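You operate a simulated robot arm through the tools that you are given. There is no shell and no other tool. Be economical: measure what you need, move in short steps, check, and stop when the job is done.

You are at the controls of a simulated two-armed robot. One attempt, no reset.

## Task
Hold the green bowl on the top of the picnic table steady with one hand and put the green soap in it with the other.

The check looks at the end state, three seconds after you hand in, the way a careful person would. Anything else that was tipped, shoved, dropped, spilled or broken makes it a failure.

## Robot
Two 7-joint arms with two-finger parallel grippers on one trunk, on a base that drives. Base frame: it is fixed to the floor where the robot stands at the start and does not move with it; the origin is under the middle of the robot, x ahead of it, y to its left, z up; the surface under the hand at the start is at about z = 0.75. Lengths are in m, angles in degrees, forces in N, time in s.
The left shoulder is at the start at [0.02, 0.138, 1.15], the right one opposite. With the tool pointing down near the work surface each hand reaches from about 0.1 to 0.48 m from the robot's upright axis, wherever it stands, measured 20 degrees to its own side. Payload 1.57 kg a hand.
Tool frame (each hand has its own): the origin (TCP) lies between the finger pads and is the grasp point; the fingertips stand 0.03 m ahead of it; z points along the fingers, y is the line along which they close. The gripper opens to 0.08 m. The fingers are 0.017 m wide and 0.012 m thick; the gripper's body (0.04 by 0.082 m) begins 0.08 m behind the TCP.
Orientation is told as [roll, pitch, yaw] about the base's x, y, z axes, in that order, counted from this pose: with the fingers straight down and closing along the base's y, the tool's x points along the base's -x, its y along +y and its z along -z.

## Interface
- The arms move only by the tool servo_tool. It takes "left_targets", "right_targets" or both (then of equal length, played together; a hand with none holds still); each is text: rows parted by semicolons, each of 6 numbers parted by spaces: the shift along the base's x, y, z in m, then the turn, a rotation vector about the base's x, y, z in degrees. In form: tx ty tz ax ay az; .... A call has 1 to 20 rows; each row shifts and turns the commanded pose from where the row before left it. "left_claw" and "right_claw" are, for a hand that has rows, the closure, from 0 (fully open) to 1 (shut), set as the call begins (left out, the last holds). A row lasts 0.2 s, in which the tool goes at most 0.05 m and 8.6 degrees; a call with a longer step from one row to the next is refused whole, and so is a gripper value outside its range. A pose out of reach is approached as far as the arm can. The call stops where the force on the tool passes 40 N (or 10 N more than at its start, if that is more) or the arm is blocked; 0.2 s more then pass. The fingers move at their own pace (about 0.045 m/s each) and stop on an object; they squeeze with about 28 N. The grip force told is the motor's: it shows also when the fingers shut on nothing. Time passes only in rows, and 0.2 s behind the last, so rows that do not move let the fingers close. The reply holds the time, the measured pose of the TCP, the force on the tool along the base axes, the opening and the grip force, in the units named above and with some noise, with the torque about the TCP (base axes, N m) and any sound that the robot's microphone picked up.
- Cameras (640 x 400 px; columns grow to the right, rows downward): "scene" is now at [0.1751, 0.0581, 1.0699]; the picture's right is [0.60, -0.80, 0.00], its down [-0.16, -0.12, -0.98] and it looks along [0.78, 0.59, -0.20] (base axes); focal length 214 px, centre (320, 200). "left" rides on the left gripper at [0.072, 0.007, -0.122] in its tool frame; the picture's right is [-0.09, 1.00, 0.00], its down [-0.84, -0.08, -0.54] and it looks along [-0.54, -0.05, 0.84] (tool axes); focal length 238 px, centre (320, 200). "right" rides on the right gripper at [0.072, -0.007, -0.122] in its tool frame; the picture's right is [0.09, 1.00, 0.00], its down [-0.84, 0.08, -0.54] and it looks along [-0.54, 0.05, 0.84] (tool axes); focal length 238 px, centre (320, 200). There is no depth. A picture from a camera that has moved, and an enlarged one, comes with that camera's place and axes in the base frame and with its lens.
- grab_frame(camera): a new picture of that camera. The clock stands still meanwhile.
- lift_body(by): slides the trunk up (or, below 0, down) by that many m; the arms and the scene camera ride with it, the base frame stays. It gives what a move gives, with no picture.
- roll_base(legs): drives the robot by 1 to 6 legs, each [ahead, left, turn to the left] in m, m and degrees, along the robot's own axes; the way and the turn of a leg run together, so that a leg with both is an arc; at most 1.5 m and 180 degrees a leg. The arms and the cameras ride along, it lands a little off, and it stops where it bumps. It gives what a move gives.
- head_to(pan, tilt): turns the head with the scene camera to pan (to the left, within 60 degrees either way) and tilt (down, from -29 to 69), counted from straight ahead of the robot. It gives what a move gives.
- enlarge(camera, box): a new picture of the part [left, top, right, bottom] of that camera's present view, enlarged. The clock stands still meanwhile.
- close_job(): hands the job in; it is judged then, once.

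Work in short steps. Places have to be worked out from the pictures, the camera data and where the tool is seen: move nearer, look again, correct. Check each grasp and each placing, and mend what went wrong. You have 120 turns and 100 pictures in all, those below and enlarged ones among them. Open the grippers and draw the arms clear of the work before you hand the job in, unless the task says otherwise; then end with one line.

The tools are called by a JSON object that holds its "name" and its "arguments". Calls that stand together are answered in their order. servo_tool: Moves the arms, as the interface text tells. Its arguments: {"type":"object","properties":{"left_targets":{"type":"string"},"left_claw":{"type":"number"},"right_targets":{"type":"string"},"right_claw":{"type":"number"}},"required":[]} The other tools are called the same way: lift_body (by) slides the trunk up or down; roll_base (legs) drives the base; head_to (pan, tilt) turns the head that bears the scene camera; grab_frame (camera) takes a picture; enlarge (camera, box) takes an enlarged picture of a part of a camera's view; close_job () hands the job in.

At the start:

```text
time_s: 0.0
left_tcp_pos: [0.1837, 0.2987, 0.9911]
left_tool_rot: [2.3, 16.5, -1.0]
left_ft_force: [-1.1, 0.2, -0.2]
left_moment: [-0.01, -0.03, -0.01]
left_grip_width: 0.0801
left_grasp_force: 0.1
right_tcp_pos: [0.3442, 0.0565, 1.0343]
right_tool_rot: [0.1, 0.0, 0.0]
right_ft_force: [0.4, 0.4, 0.6]
right_moment: [0.0, 0.0, 0.0]
right_grip_width: 0.0799
right_grasp_force: 0.0
trunk travel left (down, up): [-0.525, 0.715]
robot x, y, heading: [-0.0002, 0.0028, -0.0]
head pan, tilt: [37.0, 11.6]
```

scene: 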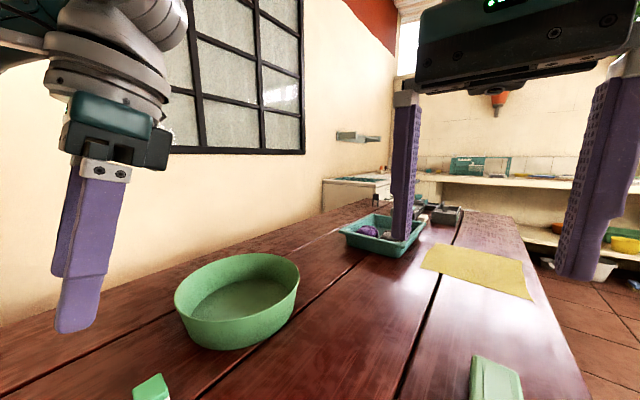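
right: 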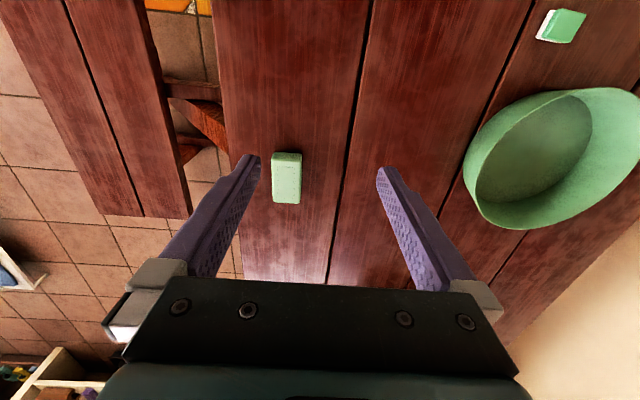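
left: 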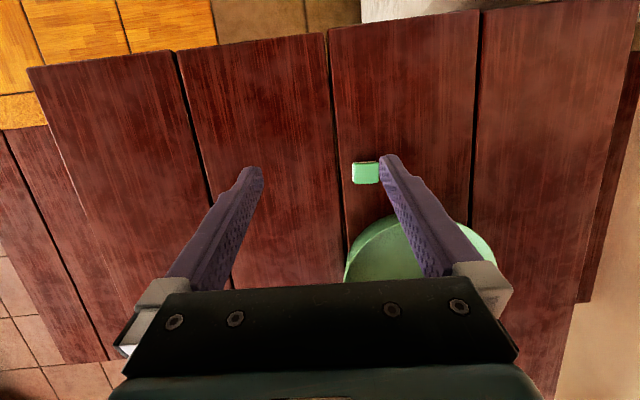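

I see two green bar-shaped things: one ahead (about x 0.48, y 0.01) and one nearer the bowl (about x 0.22, y 0.37). I'll enlarge both to tell the soap apart.

{"name": "enlarge", "arguments": {"camera": "right", "box": [240, 130, 340, 220]}}

{"name": "enlarge", "arguments": {"camera": "right", "box": [450, 0, 640, 240]}}

{"name": "head_to", "arguments": {"pan": 30, "tilt": 45}}

{"name": "grab_frame", "arguments": {"camera": "scene"}}

```text
4.44 times, centred on (290, 175) of right
camera zoom: at [0.2722, 0.05, 1.156], right [-0.09, 1.0, 0.0], down [0.84, 0.08, 0.54], along [0.54, 0.05, -0.84], focal length 1059 px, centre (453, 311)
```

zoom: 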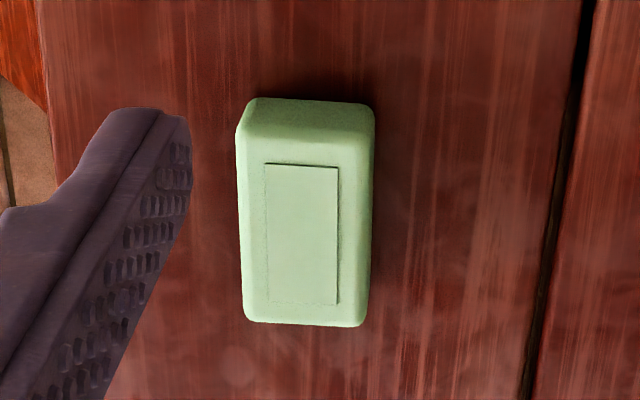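

```text
1.67 times, centred on (545, 120) of right
camera zoom: at [0.2722, 0.05, 1.156], right [-0.09, 1.0, 0.0], down [0.84, 0.08, 0.54], along [0.54, 0.05, -0.84], focal length 397 px, centre (-55, 333)
```

zoom: 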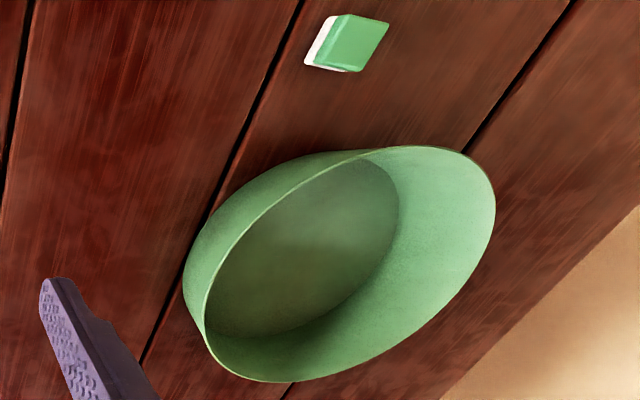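

```text
time_s: 1.0
left_tcp_pos: [0.1835, 0.2993, 0.9911]
left_tool_rot: [2.2, 16.7, -1.0]
left_ft_force: [-0.1, -0.6, -0.4]
left_moment: [-0.03, 0.0, 0.01]
left_grip_width: 0.0801
left_grasp_force: 0.0
right_tcp_pos: [0.3432, 0.0571, 1.0344]
right_tool_rot: [0.0, 0.1, 0.1]
right_ft_force: [0.2, 0.2, -0.2]
right_moment: [0.01, 0.02, -0.07]
right_grip_width: 0.0799
right_grasp_force: 0.1
trunk travel left (down, up): [-0.525, 0.715]
robot x, y, heading: [-0.0006, 0.003, 0.1]
head pan, tilt: [30.0, 45.0]
```

```text
94 pictures are left
camera scene: at [0.1711, 0.0427, 1.0176], right [0.5, -0.87, 0.0], down [-0.61, -0.35, -0.71], along [0.61, 0.35, -0.71], focal length 214 px, centre (320, 200)
```

scene: 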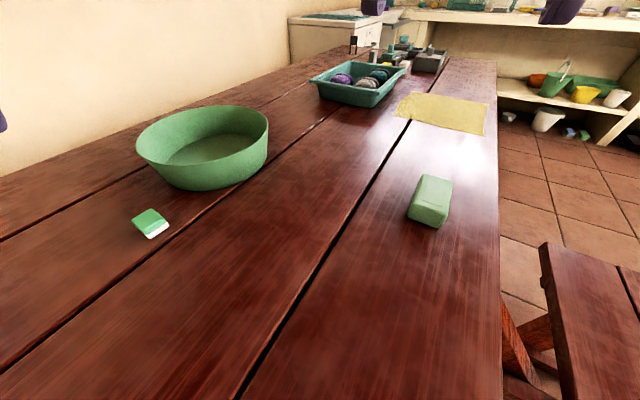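

The object near the bowl is a small green/white eraser; the soap is the embossed bar at about (0.48, 0.01). The bowl is beyond easy reach, so I look down to see where the table's near edge is before driving.

{"name": "head_to", "arguments": {"pan": 0, "tilt": 69}}

{"name": "grab_frame", "arguments": {"camera": "scene"}}

{"name": "head_to", "arguments": {"pan": 50, "tilt": 60}}

{"name": "grab_frame", "arguments": {"camera": "scene"}}

```text
time_s: 1.9
left_tcp_pos: [0.184, 0.2988, 0.9914]
left_tool_rot: [2.3, 16.7, -1.0]
left_ft_force: [0.7, -0.1, -0.2]
left_moment: [0.02, 0.01, 0.0]
left_grip_width: 0.0802
left_grasp_force: 0.1
right_tcp_pos: [0.3438, 0.057, 1.0342]
right_tool_rot: [0.0, 0.2, 0.0]
right_ft_force: [0.1, -0.1, 0.0]
right_moment: [0.02, 0.01, 0.02]
right_grip_width: 0.08
right_grasp_force: 0.0
trunk travel left (down, up): [-0.525, 0.715]
robot x, y, heading: [0.0016, -0.0006, 0.0]
head pan, tilt: [0.0, 68.8]
```

```text
93 pictures are left
camera scene: at [0.1566, 0.0021, 0.9887], right [0.0, -1.0, 0.0], down [-0.93, 0.0, -0.36], along [0.36, 0.0, -0.93], focal length 214 px, centre (320, 200)
```

scene: 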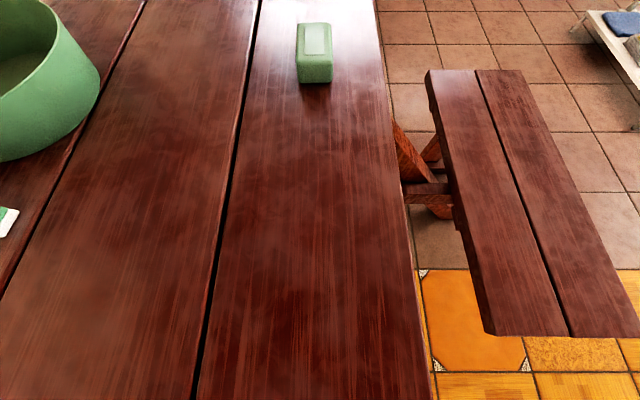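

```text
time_s: 3.1
left_tcp_pos: [0.1826, 0.299, 0.9905]
left_tool_rot: [2.2, 16.7, -0.9]
left_ft_force: [-0.5, 0.1, 0.7]
left_moment: [-0.01, -0.04, -0.01]
left_grip_width: 0.0801
left_grasp_force: 0.1
right_tcp_pos: [0.3436, 0.0551, 1.0347]
right_tool_rot: [-0.1, 0.0, 0.0]
right_ft_force: [-0.5, -0.1, -0.7]
right_moment: [0.0, -0.03, -0.05]
right_grip_width: 0.0799
right_grasp_force: 0.0
trunk travel left (down, up): [-0.525, 0.715]
robot x, y, heading: [-0.0042, -0.0023, 0.1]
head pan, tilt: [50.0, 60.0]
```

```text
92 pictures are left
camera scene: at [0.1435, 0.053, 0.998], right [0.77, -0.64, 0.0], down [-0.56, -0.66, -0.5], along [0.32, 0.38, -0.87], focal length 214 px, centre (320, 200)
```

scene: 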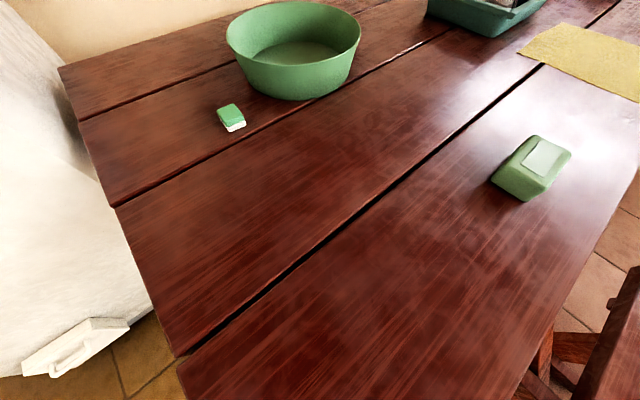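

Table's near edge is at x≈0.025, right in front of me, so I can only slide sideways. I check the space on my left before moving that way.

{"name": "head_to", "arguments": {"pan": 60, "tilt": 40}}

{"name": "grab_frame", "arguments": {"camera": "scene"}}

{"name": "grab_frame", "arguments": {"camera": "left"}}

```text
time_s: 4.0
left_tcp_pos: [0.1826, 0.2996, 0.9911]
left_tool_rot: [2.3, 16.7, -0.9]
left_ft_force: [0.1, -0.8, -0.6]
left_moment: [-0.02, -0.01, 0.0]
left_grip_width: 0.0797
left_grasp_force: 0.0
right_tcp_pos: [0.3435, 0.0561, 1.0343]
right_tool_rot: [0.0, 0.2, 0.1]
right_ft_force: [-0.1, -0.1, 0.0]
right_moment: [0.02, -0.02, 0.0]
right_grip_width: 0.08
right_grasp_force: 0.0
trunk travel left (down, up): [-0.525, 0.715]
robot x, y, heading: [-0.002, 0.001, -0.0]
head pan, tilt: [60.0, 40.0]
```

```text
91 pictures are left
camera scene: at [0.1432, 0.0756, 1.0247], right [0.87, -0.5, 0.0], down [-0.32, -0.56, -0.77], along [0.38, 0.66, -0.64], focal length 214 px, centre (320, 200)
```

scene: 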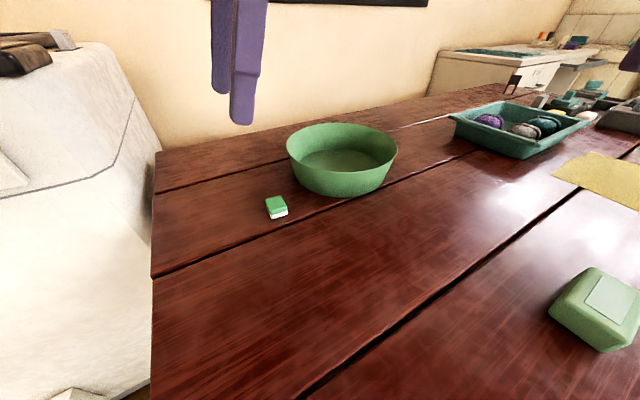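

```text
90 pictures are left
camera left: at [0.15, 0.3021, 1.1287], right [0.12, 0.99, 0.01], down [0.95, -0.11, 0.28], along [0.27, -0.02, -0.96], focal length 238 px, centre (320, 200)
```

left: 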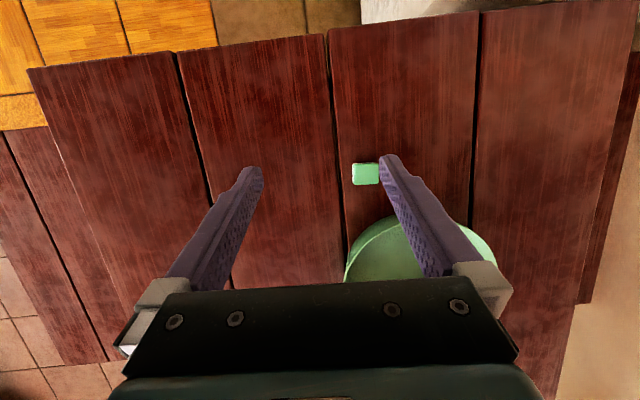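

The white appliance starts around y≥0.5 behind the table edge. One stance at y≈0.2 turned ~22° left should put both soap and bowl in reach of the right arm and the bowl in reach of the left, so I drive there with the arms high.

{"name": "roll_base", "arguments": {"legs": [[0, 0.1, 0], [0, 0.09, 0], [0, 0, 22]]}}

{"name": "head_to", "arguments": {"pan": 0, "tilt": 55}}

{"name": "grab_frame", "arguments": {"camera": "scene"}}

{"name": "grab_frame", "arguments": {"camera": "right"}}

{"name": "grab_frame", "arguments": {"camera": "left"}}

```text
time_s: 7.0
left_tcp_pos: [0.0561, 0.5356, 0.9904]
left_tool_rot: [2.3, 16.7, 21.2]
left_ft_force: [0.7, 0.2, 0.3]
left_moment: [-0.02, -0.03, 0.0]
left_grip_width: 0.0801
left_grasp_force: 0.0
right_tcp_pos: [0.2986, 0.3714, 1.0342]
right_tool_rot: [0.0, 0.0, 22.0]
right_ft_force: [-0.4, 0.2, 0.6]
right_moment: [0.01, 0.02, 0.0]
right_grip_width: 0.0802
right_grasp_force: 0.1
trunk travel left (down, up): [-0.525, 0.715]
robot x, y, heading: [-0.0026, 0.1903, 22.1]
head pan, tilt: [60.0, 40.0]
```

```text
time_s: 8.3
left_tcp_pos: [0.0567, 0.5358, 0.9911]
left_tool_rot: [2.2, 16.8, 21.1]
left_ft_force: [0.4, 0.2, 0.1]
left_moment: [0.0, 0.02, 0.01]
left_grip_width: 0.0799
left_grasp_force: 0.1
right_tcp_pos: [0.2965, 0.3714, 1.0335]
right_tool_rot: [0.0, 0.1, 22.1]
right_ft_force: [0.3, 0.0, -0.7]
right_moment: [0.03, 0.0, 0.0]
right_grip_width: 0.0799
right_grasp_force: 0.0
trunk travel left (down, up): [-0.525, 0.715]
robot x, y, heading: [0.0003, 0.1895, 21.9]
head pan, tilt: [0.0, 55.0]
```

```text
89 pictures are left
camera scene: at [0.1601, 0.2567, 1.0041], right [0.38, -0.93, 0.0], down [-0.76, -0.31, -0.57], along [0.53, 0.22, -0.82], focal length 214 px, centre (320, 200)
```

scene: 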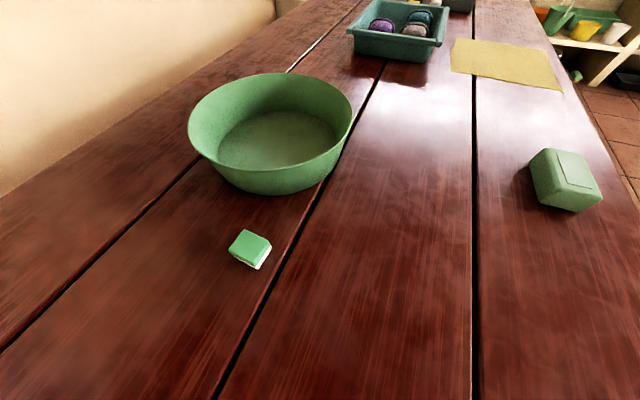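

```text
88 pictures are left
camera right: at [0.2337, 0.3386, 1.1557], right [-0.46, 0.89, 0.0], down [0.75, 0.39, 0.54], along [0.48, 0.25, -0.84], focal length 238 px, centre (320, 200)
```

right: 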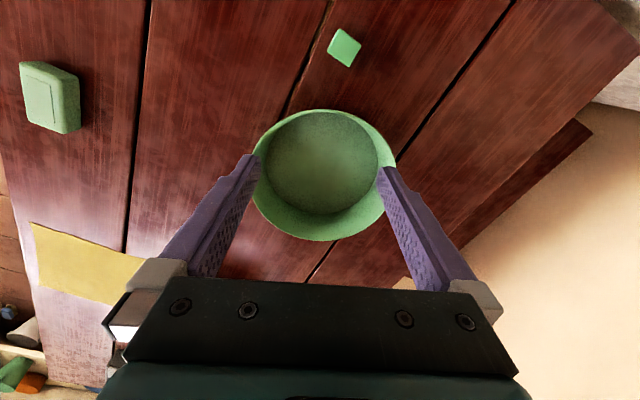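

```text
87 pictures are left
camera left: at [0.0255, 0.5258, 1.1286], right [-0.27, 0.96, 0.01], down [0.93, 0.25, 0.27], along [0.26, 0.08, -0.96], focal length 238 px, centre (320, 200)
```

left: 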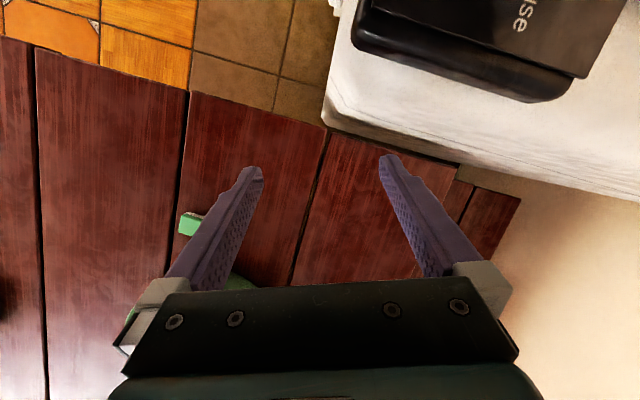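

The stance worked: bowl centre ≈ (0.39, 0.42), rim ≈ 0.84 high, ~0.22 across; soap ≈ (0.48, 0.003). I move the right hand above the soap, squaring it with the bar, and look.

{"name": "servo_tool", "arguments": {"right_targets": "0.018 -0.037 0 0 0 -2.2;0.018 -0.037 0 0 0 -2.2;0.018 -0.037 0 0 0 -2.2;0.018 -0.037 0 0 0 -2.2;0.018 -0.037 -0.02 0 0 -2.2;0.018 -0.037 -0.02 0 0 -2.2;0.018 -0.037 -0.02 0 0 -2.2;0.018 -0.037 -0.02 0 0 -2.2;0.018 -0.037 -0.02 0 0 -2.2;0.018 -0.035 -0.02 0 0 -2.2", "right_claw": 0}}

{"name": "grab_frame", "arguments": {"camera": "right"}}

{"name": "grab_frame", "arguments": {"camera": "scene"}}

```text
time_s: 10.5
left_tcp_pos: [0.0564, 0.5354, 0.9923]
left_tool_rot: [2.2, 16.9, 21.1]
left_ft_force: [0.6, -0.1, 0.4]
left_moment: [0.0, -0.01, -0.01]
left_grip_width: 0.0802
left_grasp_force: 0.1
right_tcp_pos: [0.4772, 0.0036, 0.9134]
right_tool_rot: [0.1, 0.1, 0.1]
right_ft_force: [0.9, 0.0, 0.4]
right_moment: [0.0, -0.02, 0.02]
right_grip_width: 0.0799
right_grasp_force: 0.0
trunk travel left (down, up): [-0.525, 0.715]
robot x, y, heading: [-0.0012, 0.1884, 22.3]
head pan, tilt: [0.0, 55.0]
```

```text
86 pictures are left
camera right: at [0.4051, -0.0046, 1.0357], right [-0.09, 1.0, 0.0], down [0.84, 0.08, 0.54], along [0.54, 0.05, -0.84], focal length 238 px, centre (320, 200)
```

right: 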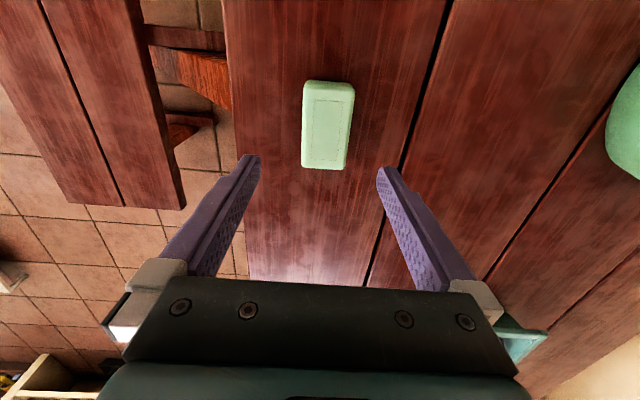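

```text
85 pictures are left
camera scene: at [0.1601, 0.2564, 1.0041], right [0.38, -0.93, 0.0], down [-0.76, -0.31, -0.57], along [0.53, 0.22, -0.82], focal length 214 px, centre (320, 200)
```

scene: 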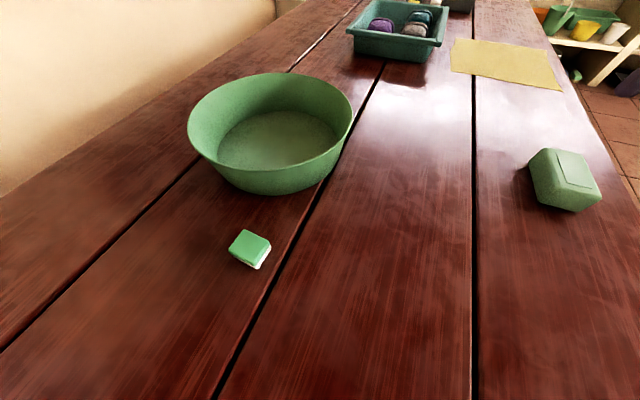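

Soap measures ~0.05 × 0.09 m, centred (0.479, 0.009), turned ~+3°. I centre on it and descend so that the tips stop a bit above the table.

{"name": "servo_tool", "arguments": {"right_targets": "0.002 0.005 -0.02 0 0 2.5;0 0 -0.025 0 0 0;0 0 -0.025 0 0 0;0 0 -0.02 0 0 0;0 0 -0.015 0 0 0;0 0 -0.01 0 0 0;0 0 -0.005 0 0 0;0 0 0 0 0 0", "right_claw": 0}}

{"name": "grab_frame", "arguments": {"camera": "right"}}

{"name": "enlarge", "arguments": {"camera": "scene", "box": [440, 80, 640, 240]}}

```text
time_s: 12.3
left_tcp_pos: [0.0575, 0.5362, 0.9908]
left_tool_rot: [2.1, 16.8, 21.1]
left_ft_force: [-0.5, -0.8, -0.3]
left_moment: [-0.01, -0.02, -0.02]
left_grip_width: 0.0801
left_grasp_force: 0.0
right_tcp_pos: [0.4787, 0.0076, 0.7943]
right_tool_rot: [0.0, 0.0, 2.5]
right_ft_force: [-0.6, 0.7, -0.3]
right_moment: [0.0, 0.0, 0.03]
right_grip_width: 0.0801
right_grasp_force: 0.1
trunk travel left (down, up): [-0.525, 0.715]
robot x, y, heading: [0.0013, 0.1886, 22.3]
head pan, tilt: [0.0, 55.0]
```

```text
84 pictures are left
camera right: at [0.4086, -0.0016, 0.9157], right [-0.14, 0.99, 0.0], down [0.83, 0.12, 0.54], along [0.54, 0.07, -0.84], focal length 238 px, centre (320, 200)
```

right: 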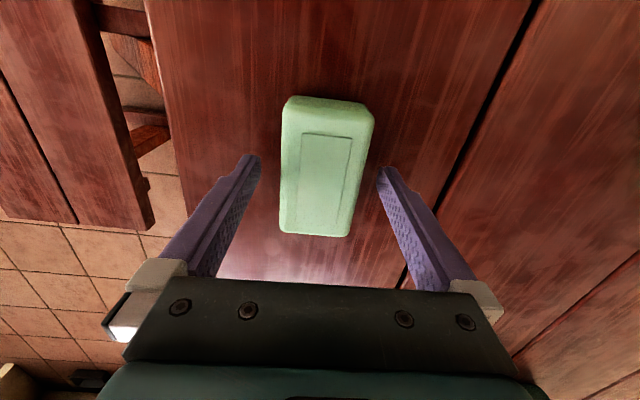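

```text
2.50 times, centred on (540, 160) of scene
camera zoom: at [0.1601, 0.2566, 1.0041], right [0.38, -0.93, 0.0], down [-0.76, -0.31, -0.57], along [0.53, 0.22, -0.82], focal length 536 px, centre (-230, 300)
```

zoom: 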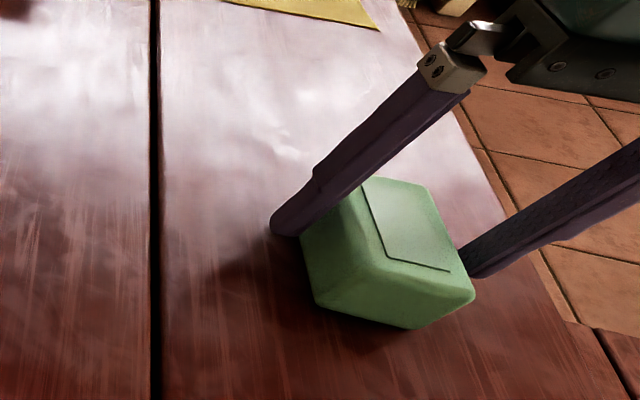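

The soap stands centred between the fingers. I lower 5 mm more and close the grip gently in place.

{"name": "servo_tool", "arguments": {"right_targets": "0 0 -0.005 0 0 0;0 0 0 0 0 0", "right_claw": 0}}

{"name": "servo_tool", "arguments": {"right_targets": "0 0 0 0 0 0;0 0 0 0 0 0;0 0 0 0 0 0;0 0 0 0 0 0;0 0 0 0 0 0", "right_claw": 1}}

```text
time_s: 12.9
left_tcp_pos: [0.0558, 0.5352, 0.9903]
left_tool_rot: [2.2, 16.8, 21.2]
left_ft_force: [-0.3, -0.6, -0.9]
left_moment: [0.0, -0.01, 0.02]
left_grip_width: 0.0801
left_grasp_force: 0.1
right_tcp_pos: [0.4796, 0.0073, 0.7895]
right_tool_rot: [0.0, 0.2, 2.6]
right_ft_force: [-0.7, -0.7, -0.1]
right_moment: [0.02, -0.01, 0.0]
right_grip_width: 0.0801
right_grasp_force: 0.0
trunk travel left (down, up): [-0.525, 0.715]
robot x, y, heading: [-0.0022, 0.1872, 22.2]
head pan, tilt: [0.0, 55.0]
```

```text
time_s: 14.1
left_tcp_pos: [0.0562, 0.5359, 0.9903]
left_tool_rot: [2.2, 16.8, 21.2]
left_ft_force: [-0.8, -0.5, -0.3]
left_moment: [-0.02, 0.02, 0.0]
left_grip_width: 0.0801
left_grasp_force: 0.2
right_tcp_pos: [0.4794, 0.0082, 0.7898]
right_tool_rot: [0.0, 0.1, 2.6]
right_ft_force: [-0.2, 1.2, -0.4]
right_moment: [0.04, 0.03, 0.02]
right_grip_width: 0.0517
right_grasp_force: 28.0
trunk travel left (down, up): [-0.525, 0.715]
robot x, y, heading: [0.0005, 0.19, 22.1]
head pan, tilt: [0.0, 55.0]
```

Soap is gripped (0.052 m, 28 N). I lift it, and bring the left hand, turned to yaw ≈45°, above the left-near rim point (0.312, 0.498).

{"name": "servo_tool", "arguments": {"right_targets": "0 0 0.02 0 0 0;0 0 0.02 0 0 0;0 0 0.02 0 0 0;0 0 0.02 0 0 0;0 0 0.02 0 0 0;0 0 0.02 0 0 0;0 0 0.02 0 0 0;0 0 0.02 0 0 0", "left_targets": "0.032 -0.005 -0.003 0.5 -2.06 0;0.032 -0.005 -0.003 0.5 -2.06 0;0.032 -0.005 -0.003 0.5 -2.06 0;0.032 -0.005 -0.003 0.5 -2.06 0;0.032 -0.005 -0.003 0.5 -2.06 6;0.032 -0.005 -0.003 0.5 -2.06 6;0.032 -0.005 -0.003 0.5 -2.06 6;0.032 -0.005 -0.003 0.5 -2.06 6", "left_claw": 0, "right_claw": 1}}

{"name": "grab_frame", "arguments": {"camera": "left"}}

{"name": "grab_frame", "arguments": {"camera": "right"}}

{"name": "grab_frame", "arguments": {"camera": "scene"}}

```text
time_s: 15.9
left_tcp_pos: [0.3126, 0.4939, 0.9677]
left_tool_rot: [-1.7, 0.4, 44.7]
left_ft_force: [0.3, 0.3, 0.6]
left_moment: [-0.01, -0.01, 0.04]
left_grip_width: 0.08
left_grasp_force: 0.1
right_tcp_pos: [0.4786, 0.0079, 0.95]
right_tool_rot: [0.0, 0.1, 2.6]
right_ft_force: [-0.4, 0.8, -2.3]
right_moment: [0.01, 0.02, -0.04]
right_grip_width: 0.0514
right_grasp_force: 27.9
trunk travel left (down, up): [-0.525, 0.715]
robot x, y, heading: [0.002, 0.1909, 22.1]
head pan, tilt: [0.0, 55.0]
```

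```text
82 pictures are left
camera left: at [0.2562, 0.4527, 1.0899], right [-0.64, 0.77, -0.03], down [0.64, 0.55, 0.54], along [0.43, 0.32, -0.84], focal length 238 px, centre (320, 200)
```

left: 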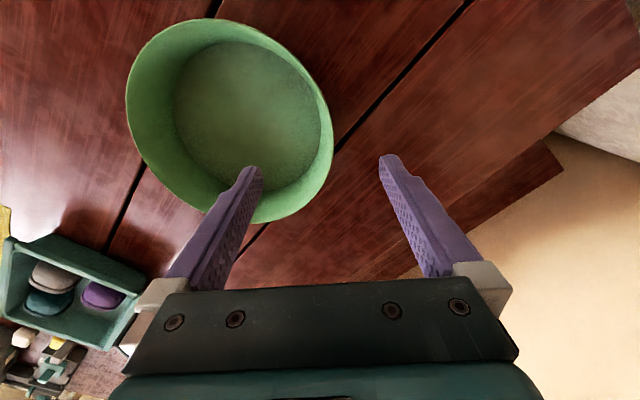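

```text
81 pictures are left
camera right: at [0.4082, -0.0016, 1.0713], right [-0.14, 0.99, 0.0], down [0.83, 0.12, 0.54], along [0.54, 0.07, -0.84], focal length 238 px, centre (320, 200)
```

right: 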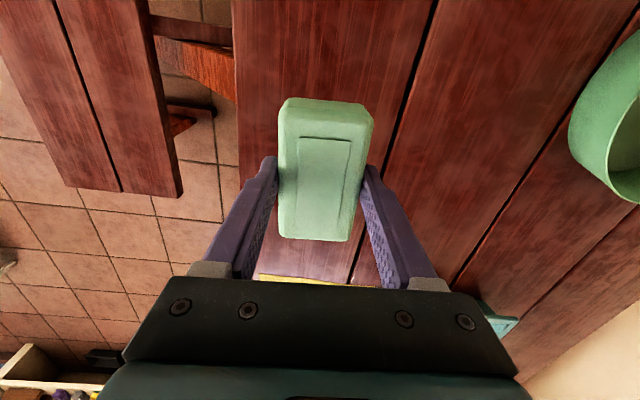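

```text
80 pictures are left
camera scene: at [0.1603, 0.2565, 1.0041], right [0.38, -0.93, 0.0], down [-0.76, -0.31, -0.57], along [0.53, 0.22, -0.82], focal length 214 px, centre (320, 200)
```

scene: 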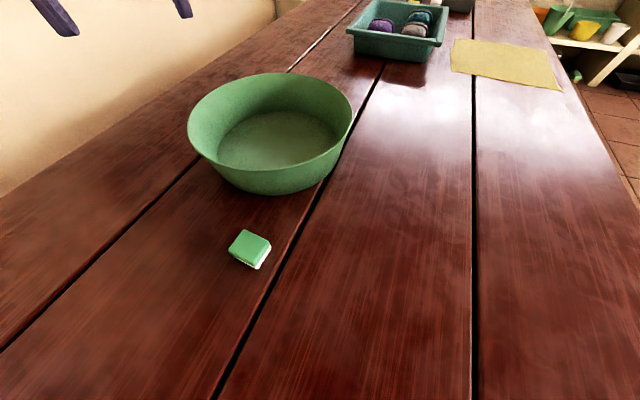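

The soap hangs securely. The rim's nearest point on that side reads as ≈(0.306, 0.501), so I shift the left hand outward ~1 cm, level it, and go down to just above the rim.

{"name": "servo_tool", "arguments": {"left_targets": "-0.003 0.003 -0.025 0.6 0.6 0;-0.004 0.004 -0.025 0.6 0.6 0;0 0 -0.025 0 0 0;0 0 0 0 0 0", "left_claw": 0}}

{"name": "grab_frame", "arguments": {"camera": "left"}}

{"name": "head_to", "arguments": {"pan": 15, "tilt": 40}}

{"name": "grab_frame", "arguments": {"camera": "scene"}}

```text
time_s: 16.9
left_tcp_pos: [0.3062, 0.502, 0.8918]
left_tool_rot: [0.1, 0.4, 44.7]
left_ft_force: [-0.4, 0.2, 0.1]
left_moment: [0.02, 0.01, 0.01]
left_grip_width: 0.08
left_grasp_force: 0.1
right_tcp_pos: [0.4793, 0.0081, 0.9492]
right_tool_rot: [0.0, 0.1, 2.6]
right_ft_force: [0.1, -0.7, -2.2]
right_moment: [-0.03, -0.01, -0.01]
right_grip_width: 0.0513
right_grasp_force: 28.5
trunk travel left (down, up): [-0.525, 0.715]
robot x, y, heading: [0.0013, 0.1893, 21.9]
head pan, tilt: [0.0, 55.0]
```

```text
79 pictures are left
camera left: at [0.2513, 0.4581, 1.0143], right [-0.64, 0.77, 0.0], down [0.65, 0.54, 0.54], along [0.41, 0.34, -0.84], focal length 238 px, centre (320, 200)
```

left: 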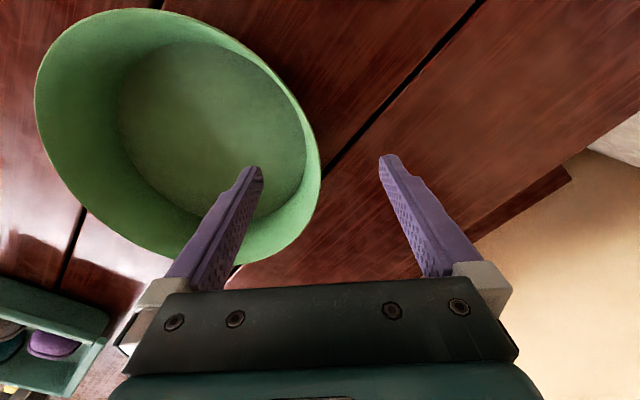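

```text
time_s: 17.6
left_tcp_pos: [0.3052, 0.5024, 0.8916]
left_tool_rot: [0.1, 0.5, 44.7]
left_ft_force: [-0.3, 0.1, -0.3]
left_moment: [-0.02, -0.02, 0.01]
left_grip_width: 0.08
left_grasp_force: 0.1
right_tcp_pos: [0.4793, 0.0082, 0.9496]
right_tool_rot: [0.0, 0.1, 2.6]
right_ft_force: [0.3, -0.5, -2.4]
right_moment: [-0.02, 0.01, 0.0]
right_grip_width: 0.0516
right_grasp_force: 27.9
trunk travel left (down, up): [-0.525, 0.715]
robot x, y, heading: [-0.001, 0.1871, 22.1]
head pan, tilt: [15.0, 40.0]
```

```text
78 pictures are left
camera scene: at [0.161, 0.2807, 1.0247], right [0.6, -0.8, 0.0], down [-0.51, -0.39, -0.77], along [0.61, 0.46, -0.64], focal length 214 px, centre (320, 200)
```

scene: 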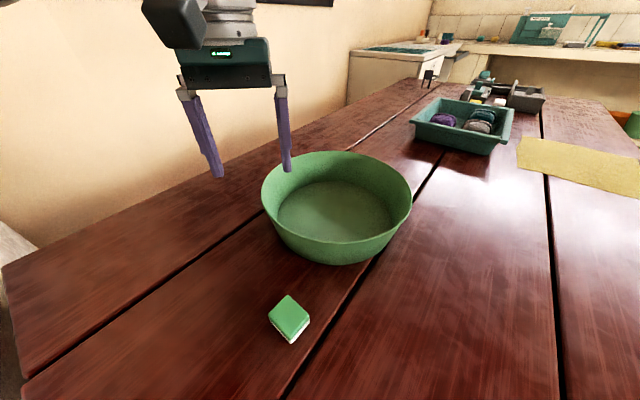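

Refit gives bowl centre (0.387, 0.430), R≈0.107; the gap straddles the wall nearly centrally. I descend to TCP z≈0.827, fingers either side of the wall.

{"name": "servo_tool", "arguments": {"left_targets": "0.002 -0.002 -0.02 0 0 0;0 0 -0.02 0 0 0;0 0 -0.015 0 0 0;0 0 -0.01 0 0 0;0 0 0 0 0 0", "left_claw": 0}}

{"name": "grab_frame", "arguments": {"camera": "left"}}

{"name": "enlarge", "arguments": {"camera": "scene", "box": [160, 60, 440, 280]}}

```text
time_s: 18.8
left_tcp_pos: [0.3065, 0.501, 0.8258]
left_tool_rot: [0.0, 0.4, 44.7]
left_ft_force: [0.9, 0.5, 0.3]
left_moment: [0.03, -0.02, 0.0]
left_grip_width: 0.0798
left_grasp_force: 0.1
right_tcp_pos: [0.4788, 0.0085, 0.9494]
right_tool_rot: [-0.1, 0.1, 2.7]
right_ft_force: [-0.3, 0.1, -2.3]
right_moment: [0.0, 0.0, 0.03]
right_grip_width: 0.0517
right_grasp_force: 27.9
trunk travel left (down, up): [-0.525, 0.715]
robot x, y, heading: [-0.0012, 0.1916, 21.9]
head pan, tilt: [15.0, 40.0]
```

```text
77 pictures are left
camera left: at [0.2534, 0.456, 0.9492], right [-0.64, 0.77, 0.0], down [0.65, 0.54, 0.54], along [0.41, 0.34, -0.84], focal length 238 px, centre (320, 200)
```

left: 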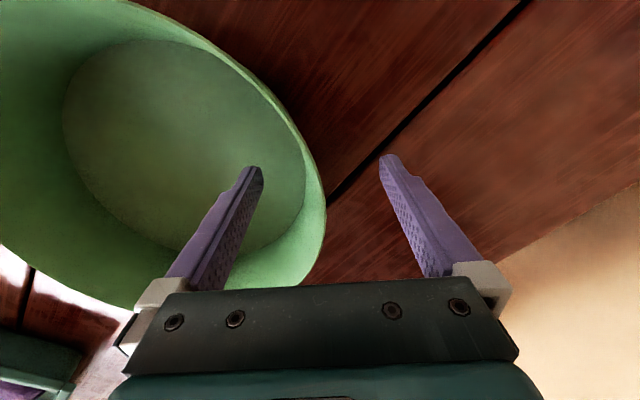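

```text
1.82 times, centred on (300, 170) of scene
camera zoom: at [0.161, 0.2808, 1.0247], right [0.6, -0.8, 0.0], down [-0.51, -0.39, -0.77], along [0.61, 0.46, -0.64], focal length 390 px, centre (356, 254)
```

zoom: 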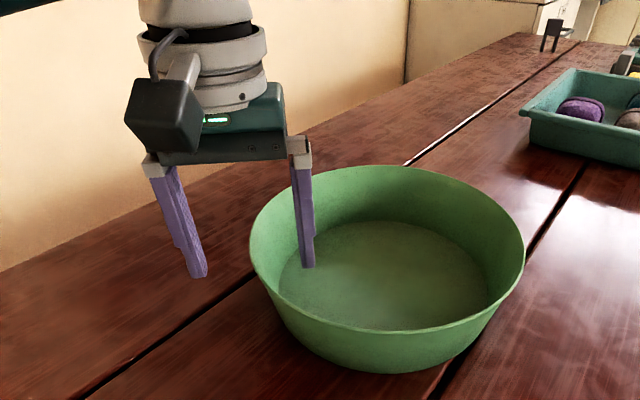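

The wall lies in the middle of the gap, so I close the left fingers on it.

{"name": "servo_tool", "arguments": {"left_targets": "0 0 0 0 0 0;0 0 0 0 0 0;0 0 0 0 0 0;0 0 0 0 0 0;0 0 0 0 0 0;0 0 0 0 0 0", "left_claw": 1}}

{"name": "grab_frame", "arguments": {"camera": "left"}}

{"name": "grab_frame", "arguments": {"camera": "scene"}}

```text
time_s: 20.2
left_tcp_pos: [0.3081, 0.5019, 0.8269]
left_tool_rot: [0.0, 0.4, 44.6]
left_ft_force: [0.3, 0.2, 3.0]
left_moment: [-0.66, -0.17, 0.15]
left_grip_width: 0.0064
left_grasp_force: 26.2
right_tcp_pos: [0.479, 0.0082, 0.9494]
right_tool_rot: [-0.1, 0.1, 2.6]
right_ft_force: [-0.7, -0.1, -2.4]
right_moment: [0.05, -0.01, -0.01]
right_grip_width: 0.0514
right_grasp_force: 28.1
trunk travel left (down, up): [-0.525, 0.715]
robot x, y, heading: [-0.0007, 0.1902, 22.0]
head pan, tilt: [15.0, 40.0]
```

```text
75 pictures are left
camera left: at [0.2538, 0.4562, 0.9498], right [-0.64, 0.77, 0.0], down [0.65, 0.54, 0.54], along [0.42, 0.34, -0.84], focal length 238 px, centre (320, 200)
```

left: 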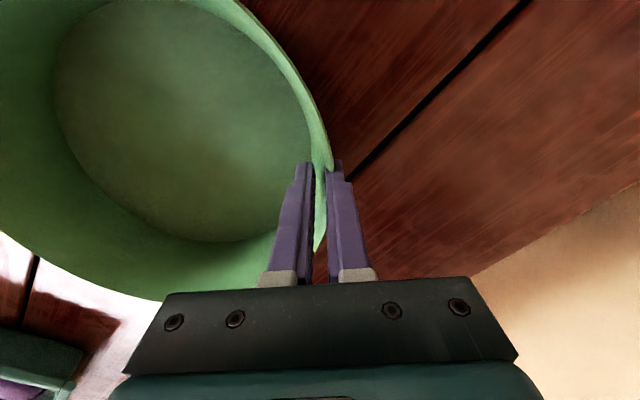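

```text
74 pictures are left
camera scene: at [0.1613, 0.2809, 1.0248], right [0.6, -0.8, 0.0], down [-0.51, -0.39, -0.77], along [0.61, 0.46, -0.64], focal length 214 px, centre (320, 200)
```

scene: 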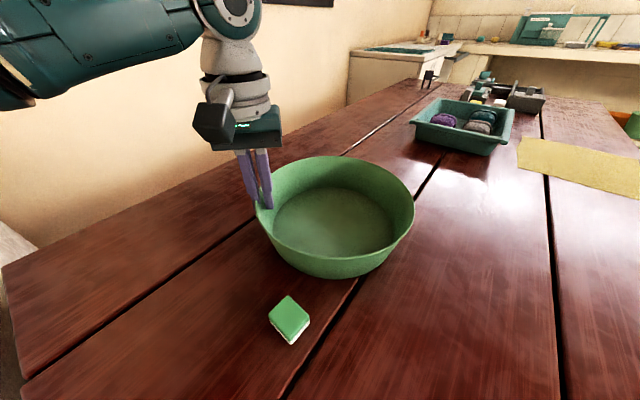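

Bowl is held (6 mm wall, 26 N). Now I carry the soap at z≈0.95 across to above the bowl centre (0.40, 0.412), turning toward yaw ≈20°.

{"name": "servo_tool", "arguments": {"right_targets": "-0.0056 0.0289 0 0 0 1.3;-0.0056 0.0289 0 0 0 1.3;-0.0056 0.0289 0 0 0 1.3;-0.0056 0.0289 0 0 0 1.3;-0.0056 0.0289 0 0 0 1.3;-0.0056 0.0289 0 0 0 1.3;-0.0056 0.0289 0 0 0 1.3;-0.0056 0.0289 0 0 0 1.3;-0.0056 0.0289 0 0 0 1.3;-0.0056 0.0289 0 0 0 1.3;-0.0056 0.0289 0 0 0 1.3", "right_claw": 1}}

{"name": "grab_frame", "arguments": {"camera": "scene"}}

{"name": "grab_frame", "arguments": {"camera": "right"}}

```text
time_s: 22.6
left_tcp_pos: [0.3076, 0.5007, 0.8268]
left_tool_rot: [0.1, 0.4, 44.7]
left_ft_force: [-0.1, 1.6, 3.4]
left_moment: [-0.4, -0.44, -0.13]
left_grip_width: 0.0065
left_grasp_force: 26.1
right_tcp_pos: [0.4175, 0.3257, 0.9495]
right_tool_rot: [0.0, -0.1, 16.9]
right_ft_force: [-0.1, 0.0, -2.4]
right_moment: [0.01, 0.03, 0.02]
right_grip_width: 0.0516
right_grasp_force: 28.0
trunk travel left (down, up): [-0.525, 0.715]
robot x, y, heading: [0.0006, 0.1874, 22.1]
head pan, tilt: [15.0, 40.0]
```

```text
73 pictures are left
camera scene: at [0.1611, 0.2811, 1.0248], right [0.6, -0.8, 0.0], down [-0.51, -0.39, -0.77], along [0.61, 0.46, -0.64], focal length 214 px, centre (320, 200)
```

scene: 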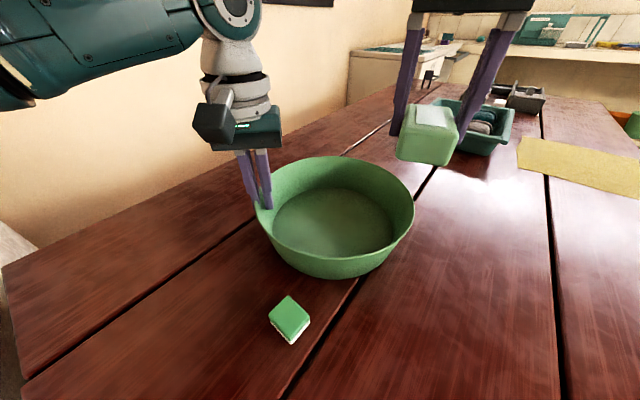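

```text
72 pictures are left
camera right: at [0.3512, 0.2996, 1.0713], right [-0.38, 0.93, 0.0], down [0.78, 0.32, 0.54], along [0.5, 0.2, -0.84], focal length 238 px, centre (320, 200)
```

right: 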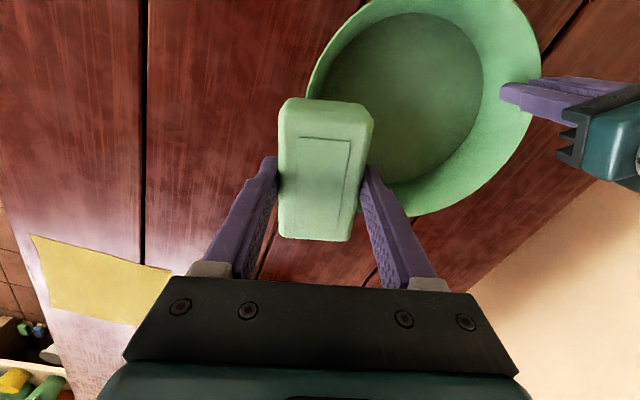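

The bowl now reads centred near (0.378, 0.413), left hand well clear of the right one. I move the soap to above (0.39, 0.405) and check before lowering.

{"name": "servo_tool", "arguments": {"right_targets": "-0.0068 0.02 0 0 0 1;-0.0068 0.02 0 0 0 1;-0.0068 0.02 0 0 0 1;-0.0068 0.02 0 0 0 1;0 0 -0.02 0 0 0", "right_claw": 1}}

{"name": "grab_frame", "arguments": {"camera": "scene"}}

{"name": "grab_frame", "arguments": {"camera": "right"}}

{"name": "grab_frame", "arguments": {"camera": "left"}}

```text
time_s: 23.8
left_tcp_pos: [0.307, 0.5003, 0.8271]
left_tool_rot: [0.1, 0.4, 44.7]
left_ft_force: [-2.4, -0.3, 4.4]
left_moment: [-0.37, -0.46, -0.14]
left_grip_width: 0.0066
left_grasp_force: 26.1
right_tcp_pos: [0.3807, 0.3752, 0.9316]
right_tool_rot: [0.0, 0.0, 20.9]
right_ft_force: [-0.2, 0.2, -1.9]
right_moment: [0.03, -0.01, -0.04]
right_grip_width: 0.0515
right_grasp_force: 27.9
right hand out of reach, approached as far as the arm can: row 2, 3, 4
trunk travel left (down, up): [-0.525, 0.715]
robot x, y, heading: [-0.0017, 0.1907, 22.0]
head pan, tilt: [15.0, 40.0]
```

```text
71 pictures are left
camera scene: at [0.1611, 0.281, 1.0248], right [0.6, -0.8, 0.0], down [-0.51, -0.39, -0.77], along [0.61, 0.46, -0.64], focal length 214 px, centre (320, 200)
```

scene: 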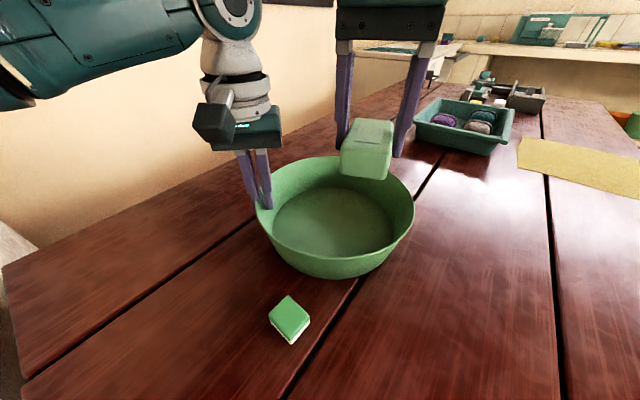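

```text
70 pictures are left
camera right: at [0.317, 0.3439, 1.0536], right [-0.44, 0.9, 0.0], down [0.75, 0.37, 0.54], along [0.49, 0.24, -0.84], focal length 238 px, centre (320, 200)
```

right: 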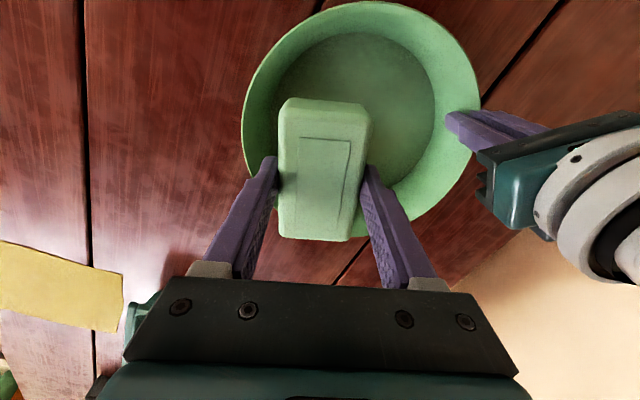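

```text
69 pictures are left
camera left: at [0.2535, 0.4563, 0.9495], right [-0.64, 0.77, 0.0], down [0.65, 0.54, 0.54], along [0.41, 0.34, -0.84], focal length 238 px, centre (320, 200)
```

left: 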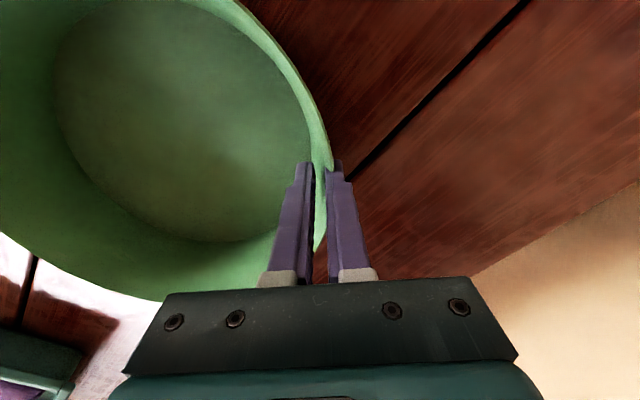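

The right arm reaches its limit at about (0.381, 0.375), 3 cm short. Tilting the tool ~14° outward gains the missing reach, so I do that at this height and check the pose.

{"name": "servo_tool", "arguments": {"right_targets": "0 0 0 1.44 -1.38 0;0 0 0 1.44 -1.38 0;0 0 0 1.44 -1.38 0;0 0 0 1.44 -1.38 0;0 0 0 1.44 -1.38 0;0 0 0 1.44 -1.38 0;0 0 0 1.44 -1.38 0;0 0 0 0 0 0", "right_claw": 1}}

{"name": "grab_frame", "arguments": {"camera": "right"}}

{"name": "grab_frame", "arguments": {"camera": "scene"}}

```text
time_s: 25.6
left_tcp_pos: [0.3078, 0.5009, 0.8267]
left_tool_rot: [0.0, 0.4, 44.7]
left_ft_force: [0.2, -0.5, 4.6]
left_moment: [-0.44, -0.37, 0.1]
left_grip_width: 0.0065
left_grasp_force: 26.3
right_tcp_pos: [0.3817, 0.3744, 0.9321]
right_tool_rot: [6.1, -12.6, 20.2]
right_ft_force: [0.1, 0.6, -1.7]
right_moment: [0.0, 0.02, 0.04]
right_grip_width: 0.0518
right_grasp_force: 28.1
trunk travel left (down, up): [-0.525, 0.715]
robot x, y, heading: [-0.0013, 0.1884, 22.2]
head pan, tilt: [15.0, 40.0]
```

```text
68 pictures are left
camera right: at [0.2985, 0.3237, 1.0333], right [-0.45, 0.89, 0.08], down [0.65, 0.26, 0.72], along [0.62, 0.37, -0.69], focal length 238 px, centre (320, 200)
```

right: 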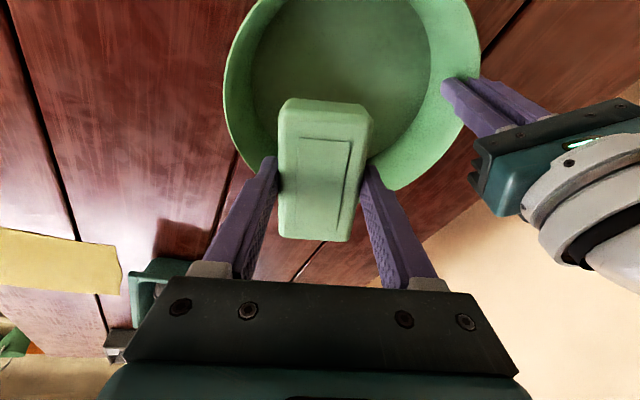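

```text
67 pictures are left
camera scene: at [0.1612, 0.281, 1.0248], right [0.6, -0.8, 0.0], down [-0.51, -0.39, -0.77], along [0.61, 0.46, -0.64], focal length 214 px, centre (320, 200)
```

scene: 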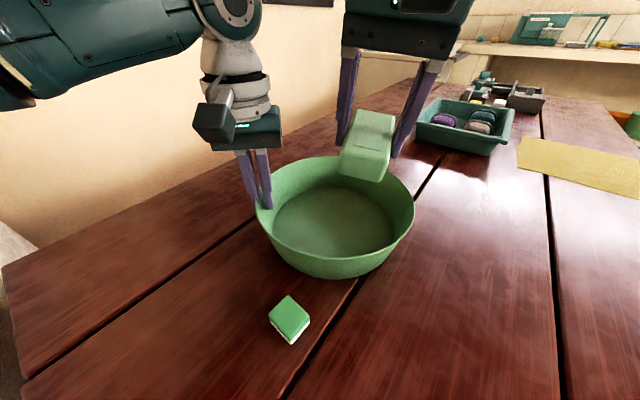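

The tilt worked without drift; the command had been clipped at (0.381, 0.375). I now move the missing 3 cm in y and lower partway.

{"name": "servo_tool", "arguments": {"right_targets": "0.004 0.015 0 0 0 0;0.004 0.015 0 0 0 0;0 0 -0.02 0 0 0;0 0 -0.01 0 0 0;0 0 0 0 0 0", "right_claw": 1}}

{"name": "grab_frame", "arguments": {"camera": "right"}}

{"name": "grab_frame", "arguments": {"camera": "scene"}}

```text
time_s: 26.8
left_tcp_pos: [0.3076, 0.5018, 0.8271]
left_tool_rot: [0.0, 0.4, 44.7]
left_ft_force: [-0.2, 1.1, 4.7]
left_moment: [-0.48, -0.41, 0.14]
left_grip_width: 0.0063
left_grasp_force: 25.7
right_tcp_pos: [0.3908, 0.4053, 0.9019]
right_tool_rot: [6.1, -12.6, 20.3]
right_ft_force: [-0.2, 0.1, -2.0]
right_moment: [-0.03, 0.01, 0.04]
right_grip_width: 0.0514
right_grasp_force: 27.6
trunk travel left (down, up): [-0.525, 0.715]
robot x, y, heading: [0.0015, 0.19, 22.0]
head pan, tilt: [15.0, 40.0]
```

```text
66 pictures are left
camera right: at [0.3067, 0.3537, 1.0037], right [-0.45, 0.89, 0.08], down [0.65, 0.26, 0.72], along [0.62, 0.37, -0.69], focal length 238 px, centre (320, 200)
```

right: 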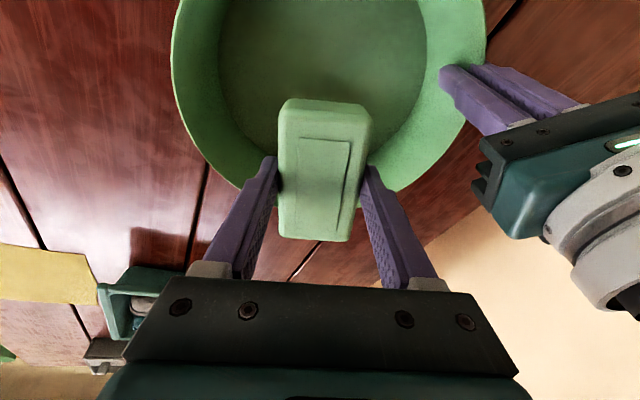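

```text
65 pictures are left
camera scene: at [0.1612, 0.2809, 1.0248], right [0.6, -0.8, 0.0], down [-0.51, -0.39, -0.77], along [0.61, 0.46, -0.64], focal length 214 px, centre (320, 200)
```

scene: 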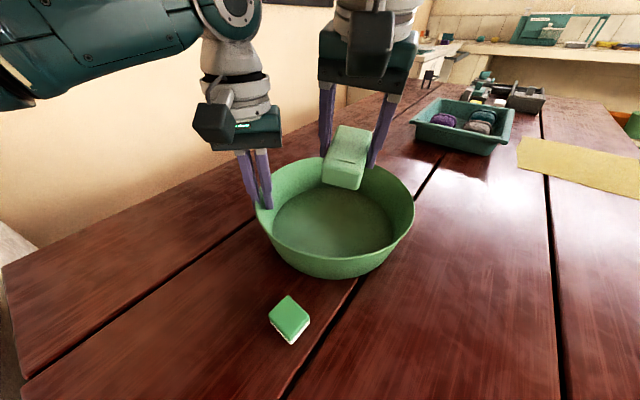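

Refit from here: bowl centre ≈ (0.371, 0.412). I shift the soap 1.4 cm back to centre it and lower inside, watching the force.

{"name": "servo_tool", "arguments": {"right_targets": "-0.007 0.003 0 0 0 0;-0.007 0.002 -0.01 0 0 0;0 0 -0.02 0 0 0;0 0 -0.02 0 0 0;0 0 -0.015 0 0 0;0 0 -0.01 0 0 0;0 0 0 0 0 0", "right_claw": 1}}

{"name": "grab_frame", "arguments": {"camera": "right"}}

{"name": "enlarge", "arguments": {"camera": "scene", "box": [180, 60, 460, 300]}}

```text
time_s: 28.4
left_tcp_pos: [0.3079, 0.5011, 0.8272]
left_tool_rot: [0.0, 0.3, 44.6]
left_ft_force: [-0.8, 0.3, 5.1]
left_moment: [-0.44, -0.45, -0.19]
left_grip_width: 0.0065
left_grasp_force: 26.3
right_tcp_pos: [0.3756, 0.411, 0.8274]
right_tool_rot: [6.1, -12.5, 20.3]
right_ft_force: [0.0, 0.2, -1.2]
right_moment: [0.0, -0.04, 0.0]
right_grip_width: 0.0516
right_grasp_force: 27.5
trunk travel left (down, up): [-0.525, 0.715]
robot x, y, heading: [0.0012, 0.1925, 22.2]
head pan, tilt: [15.0, 40.0]
```

```text
64 pictures are left
camera right: at [0.2925, 0.3592, 0.9281], right [-0.45, 0.89, 0.08], down [0.65, 0.26, 0.72], along [0.62, 0.38, -0.69], focal length 238 px, centre (320, 200)
```

right: 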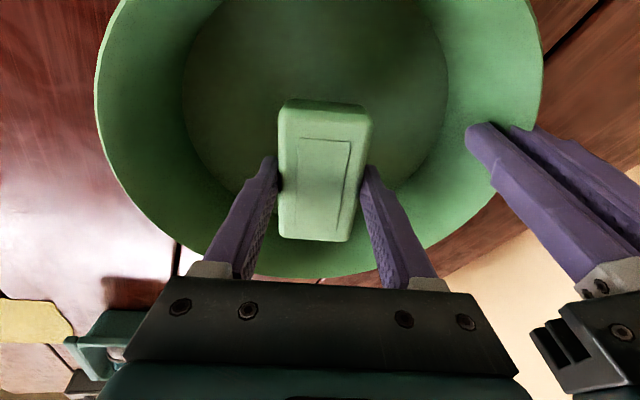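

```text
1.67 times, centred on (320, 180) of scene
camera zoom: at [0.1612, 0.2809, 1.0248], right [0.6, -0.8, 0.0], down [-0.51, -0.39, -0.77], along [0.61, 0.46, -0.64], focal length 358 px, centre (320, 233)
```

zoom: 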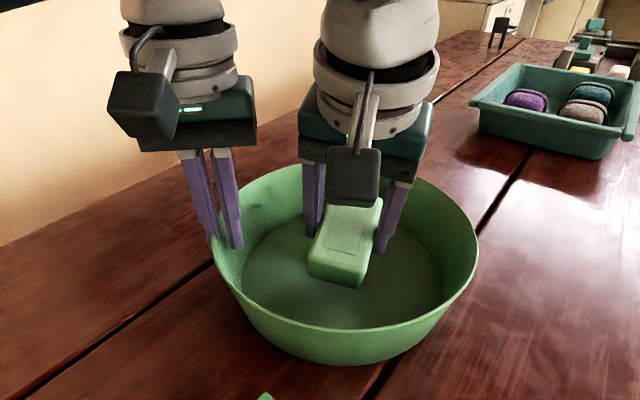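

The soap is inside and clear all round. I go down in small steps until the force changes.

{"name": "servo_tool", "arguments": {"right_targets": "0 0 -0.005 0 0 0;0 0 -0.004 0 0 0;0 0 -0.003 0 0 0;0 0 0 0 0 0", "right_claw": 1}}

{"name": "servo_tool", "arguments": {"right_targets": "0 0 -0.003 0 0 0;0 0 -0.003 0 0 0;0 0 0 0 0 0", "right_claw": 1}}

```text
time_s: 29.4
left_tcp_pos: [0.3083, 0.5007, 0.8266]
left_tool_rot: [0.0, 0.3, 44.7]
left_ft_force: [-0.3, 0.6, 5.7]
left_moment: [-0.39, -0.45, -0.2]
left_grip_width: 0.0062
left_grasp_force: 26.2
right_tcp_pos: [0.3766, 0.4099, 0.8146]
right_tool_rot: [6.1, -12.5, 20.3]
right_ft_force: [-1.3, 0.1, -1.7]
right_moment: [-0.04, 0.03, 0.02]
right_grip_width: 0.0513
right_grasp_force: 28.4
trunk travel left (down, up): [-0.525, 0.715]
robot x, y, heading: [0.0017, 0.1911, 22.1]
head pan, tilt: [15.0, 40.0]
```

```text
time_s: 30.2
left_tcp_pos: [0.3085, 0.501, 0.8274]
left_tool_rot: [0.1, 0.4, 44.8]
left_ft_force: [-0.3, 0.3, 5.7]
left_moment: [-0.45, -0.38, 0.12]
left_grip_width: 0.0065
left_grasp_force: 25.8
right_tcp_pos: [0.3757, 0.4093, 0.8082]
right_tool_rot: [6.2, -12.5, 20.2]
right_ft_force: [0.9, 0.0, -2.2]
right_moment: [0.0, 0.0, -0.01]
right_grip_width: 0.0515
right_grasp_force: 28.2
trunk travel left (down, up): [-0.525, 0.715]
robot x, y, heading: [0.0015, 0.1838, 22.2]
head pan, tilt: [15.0, 40.0]
```

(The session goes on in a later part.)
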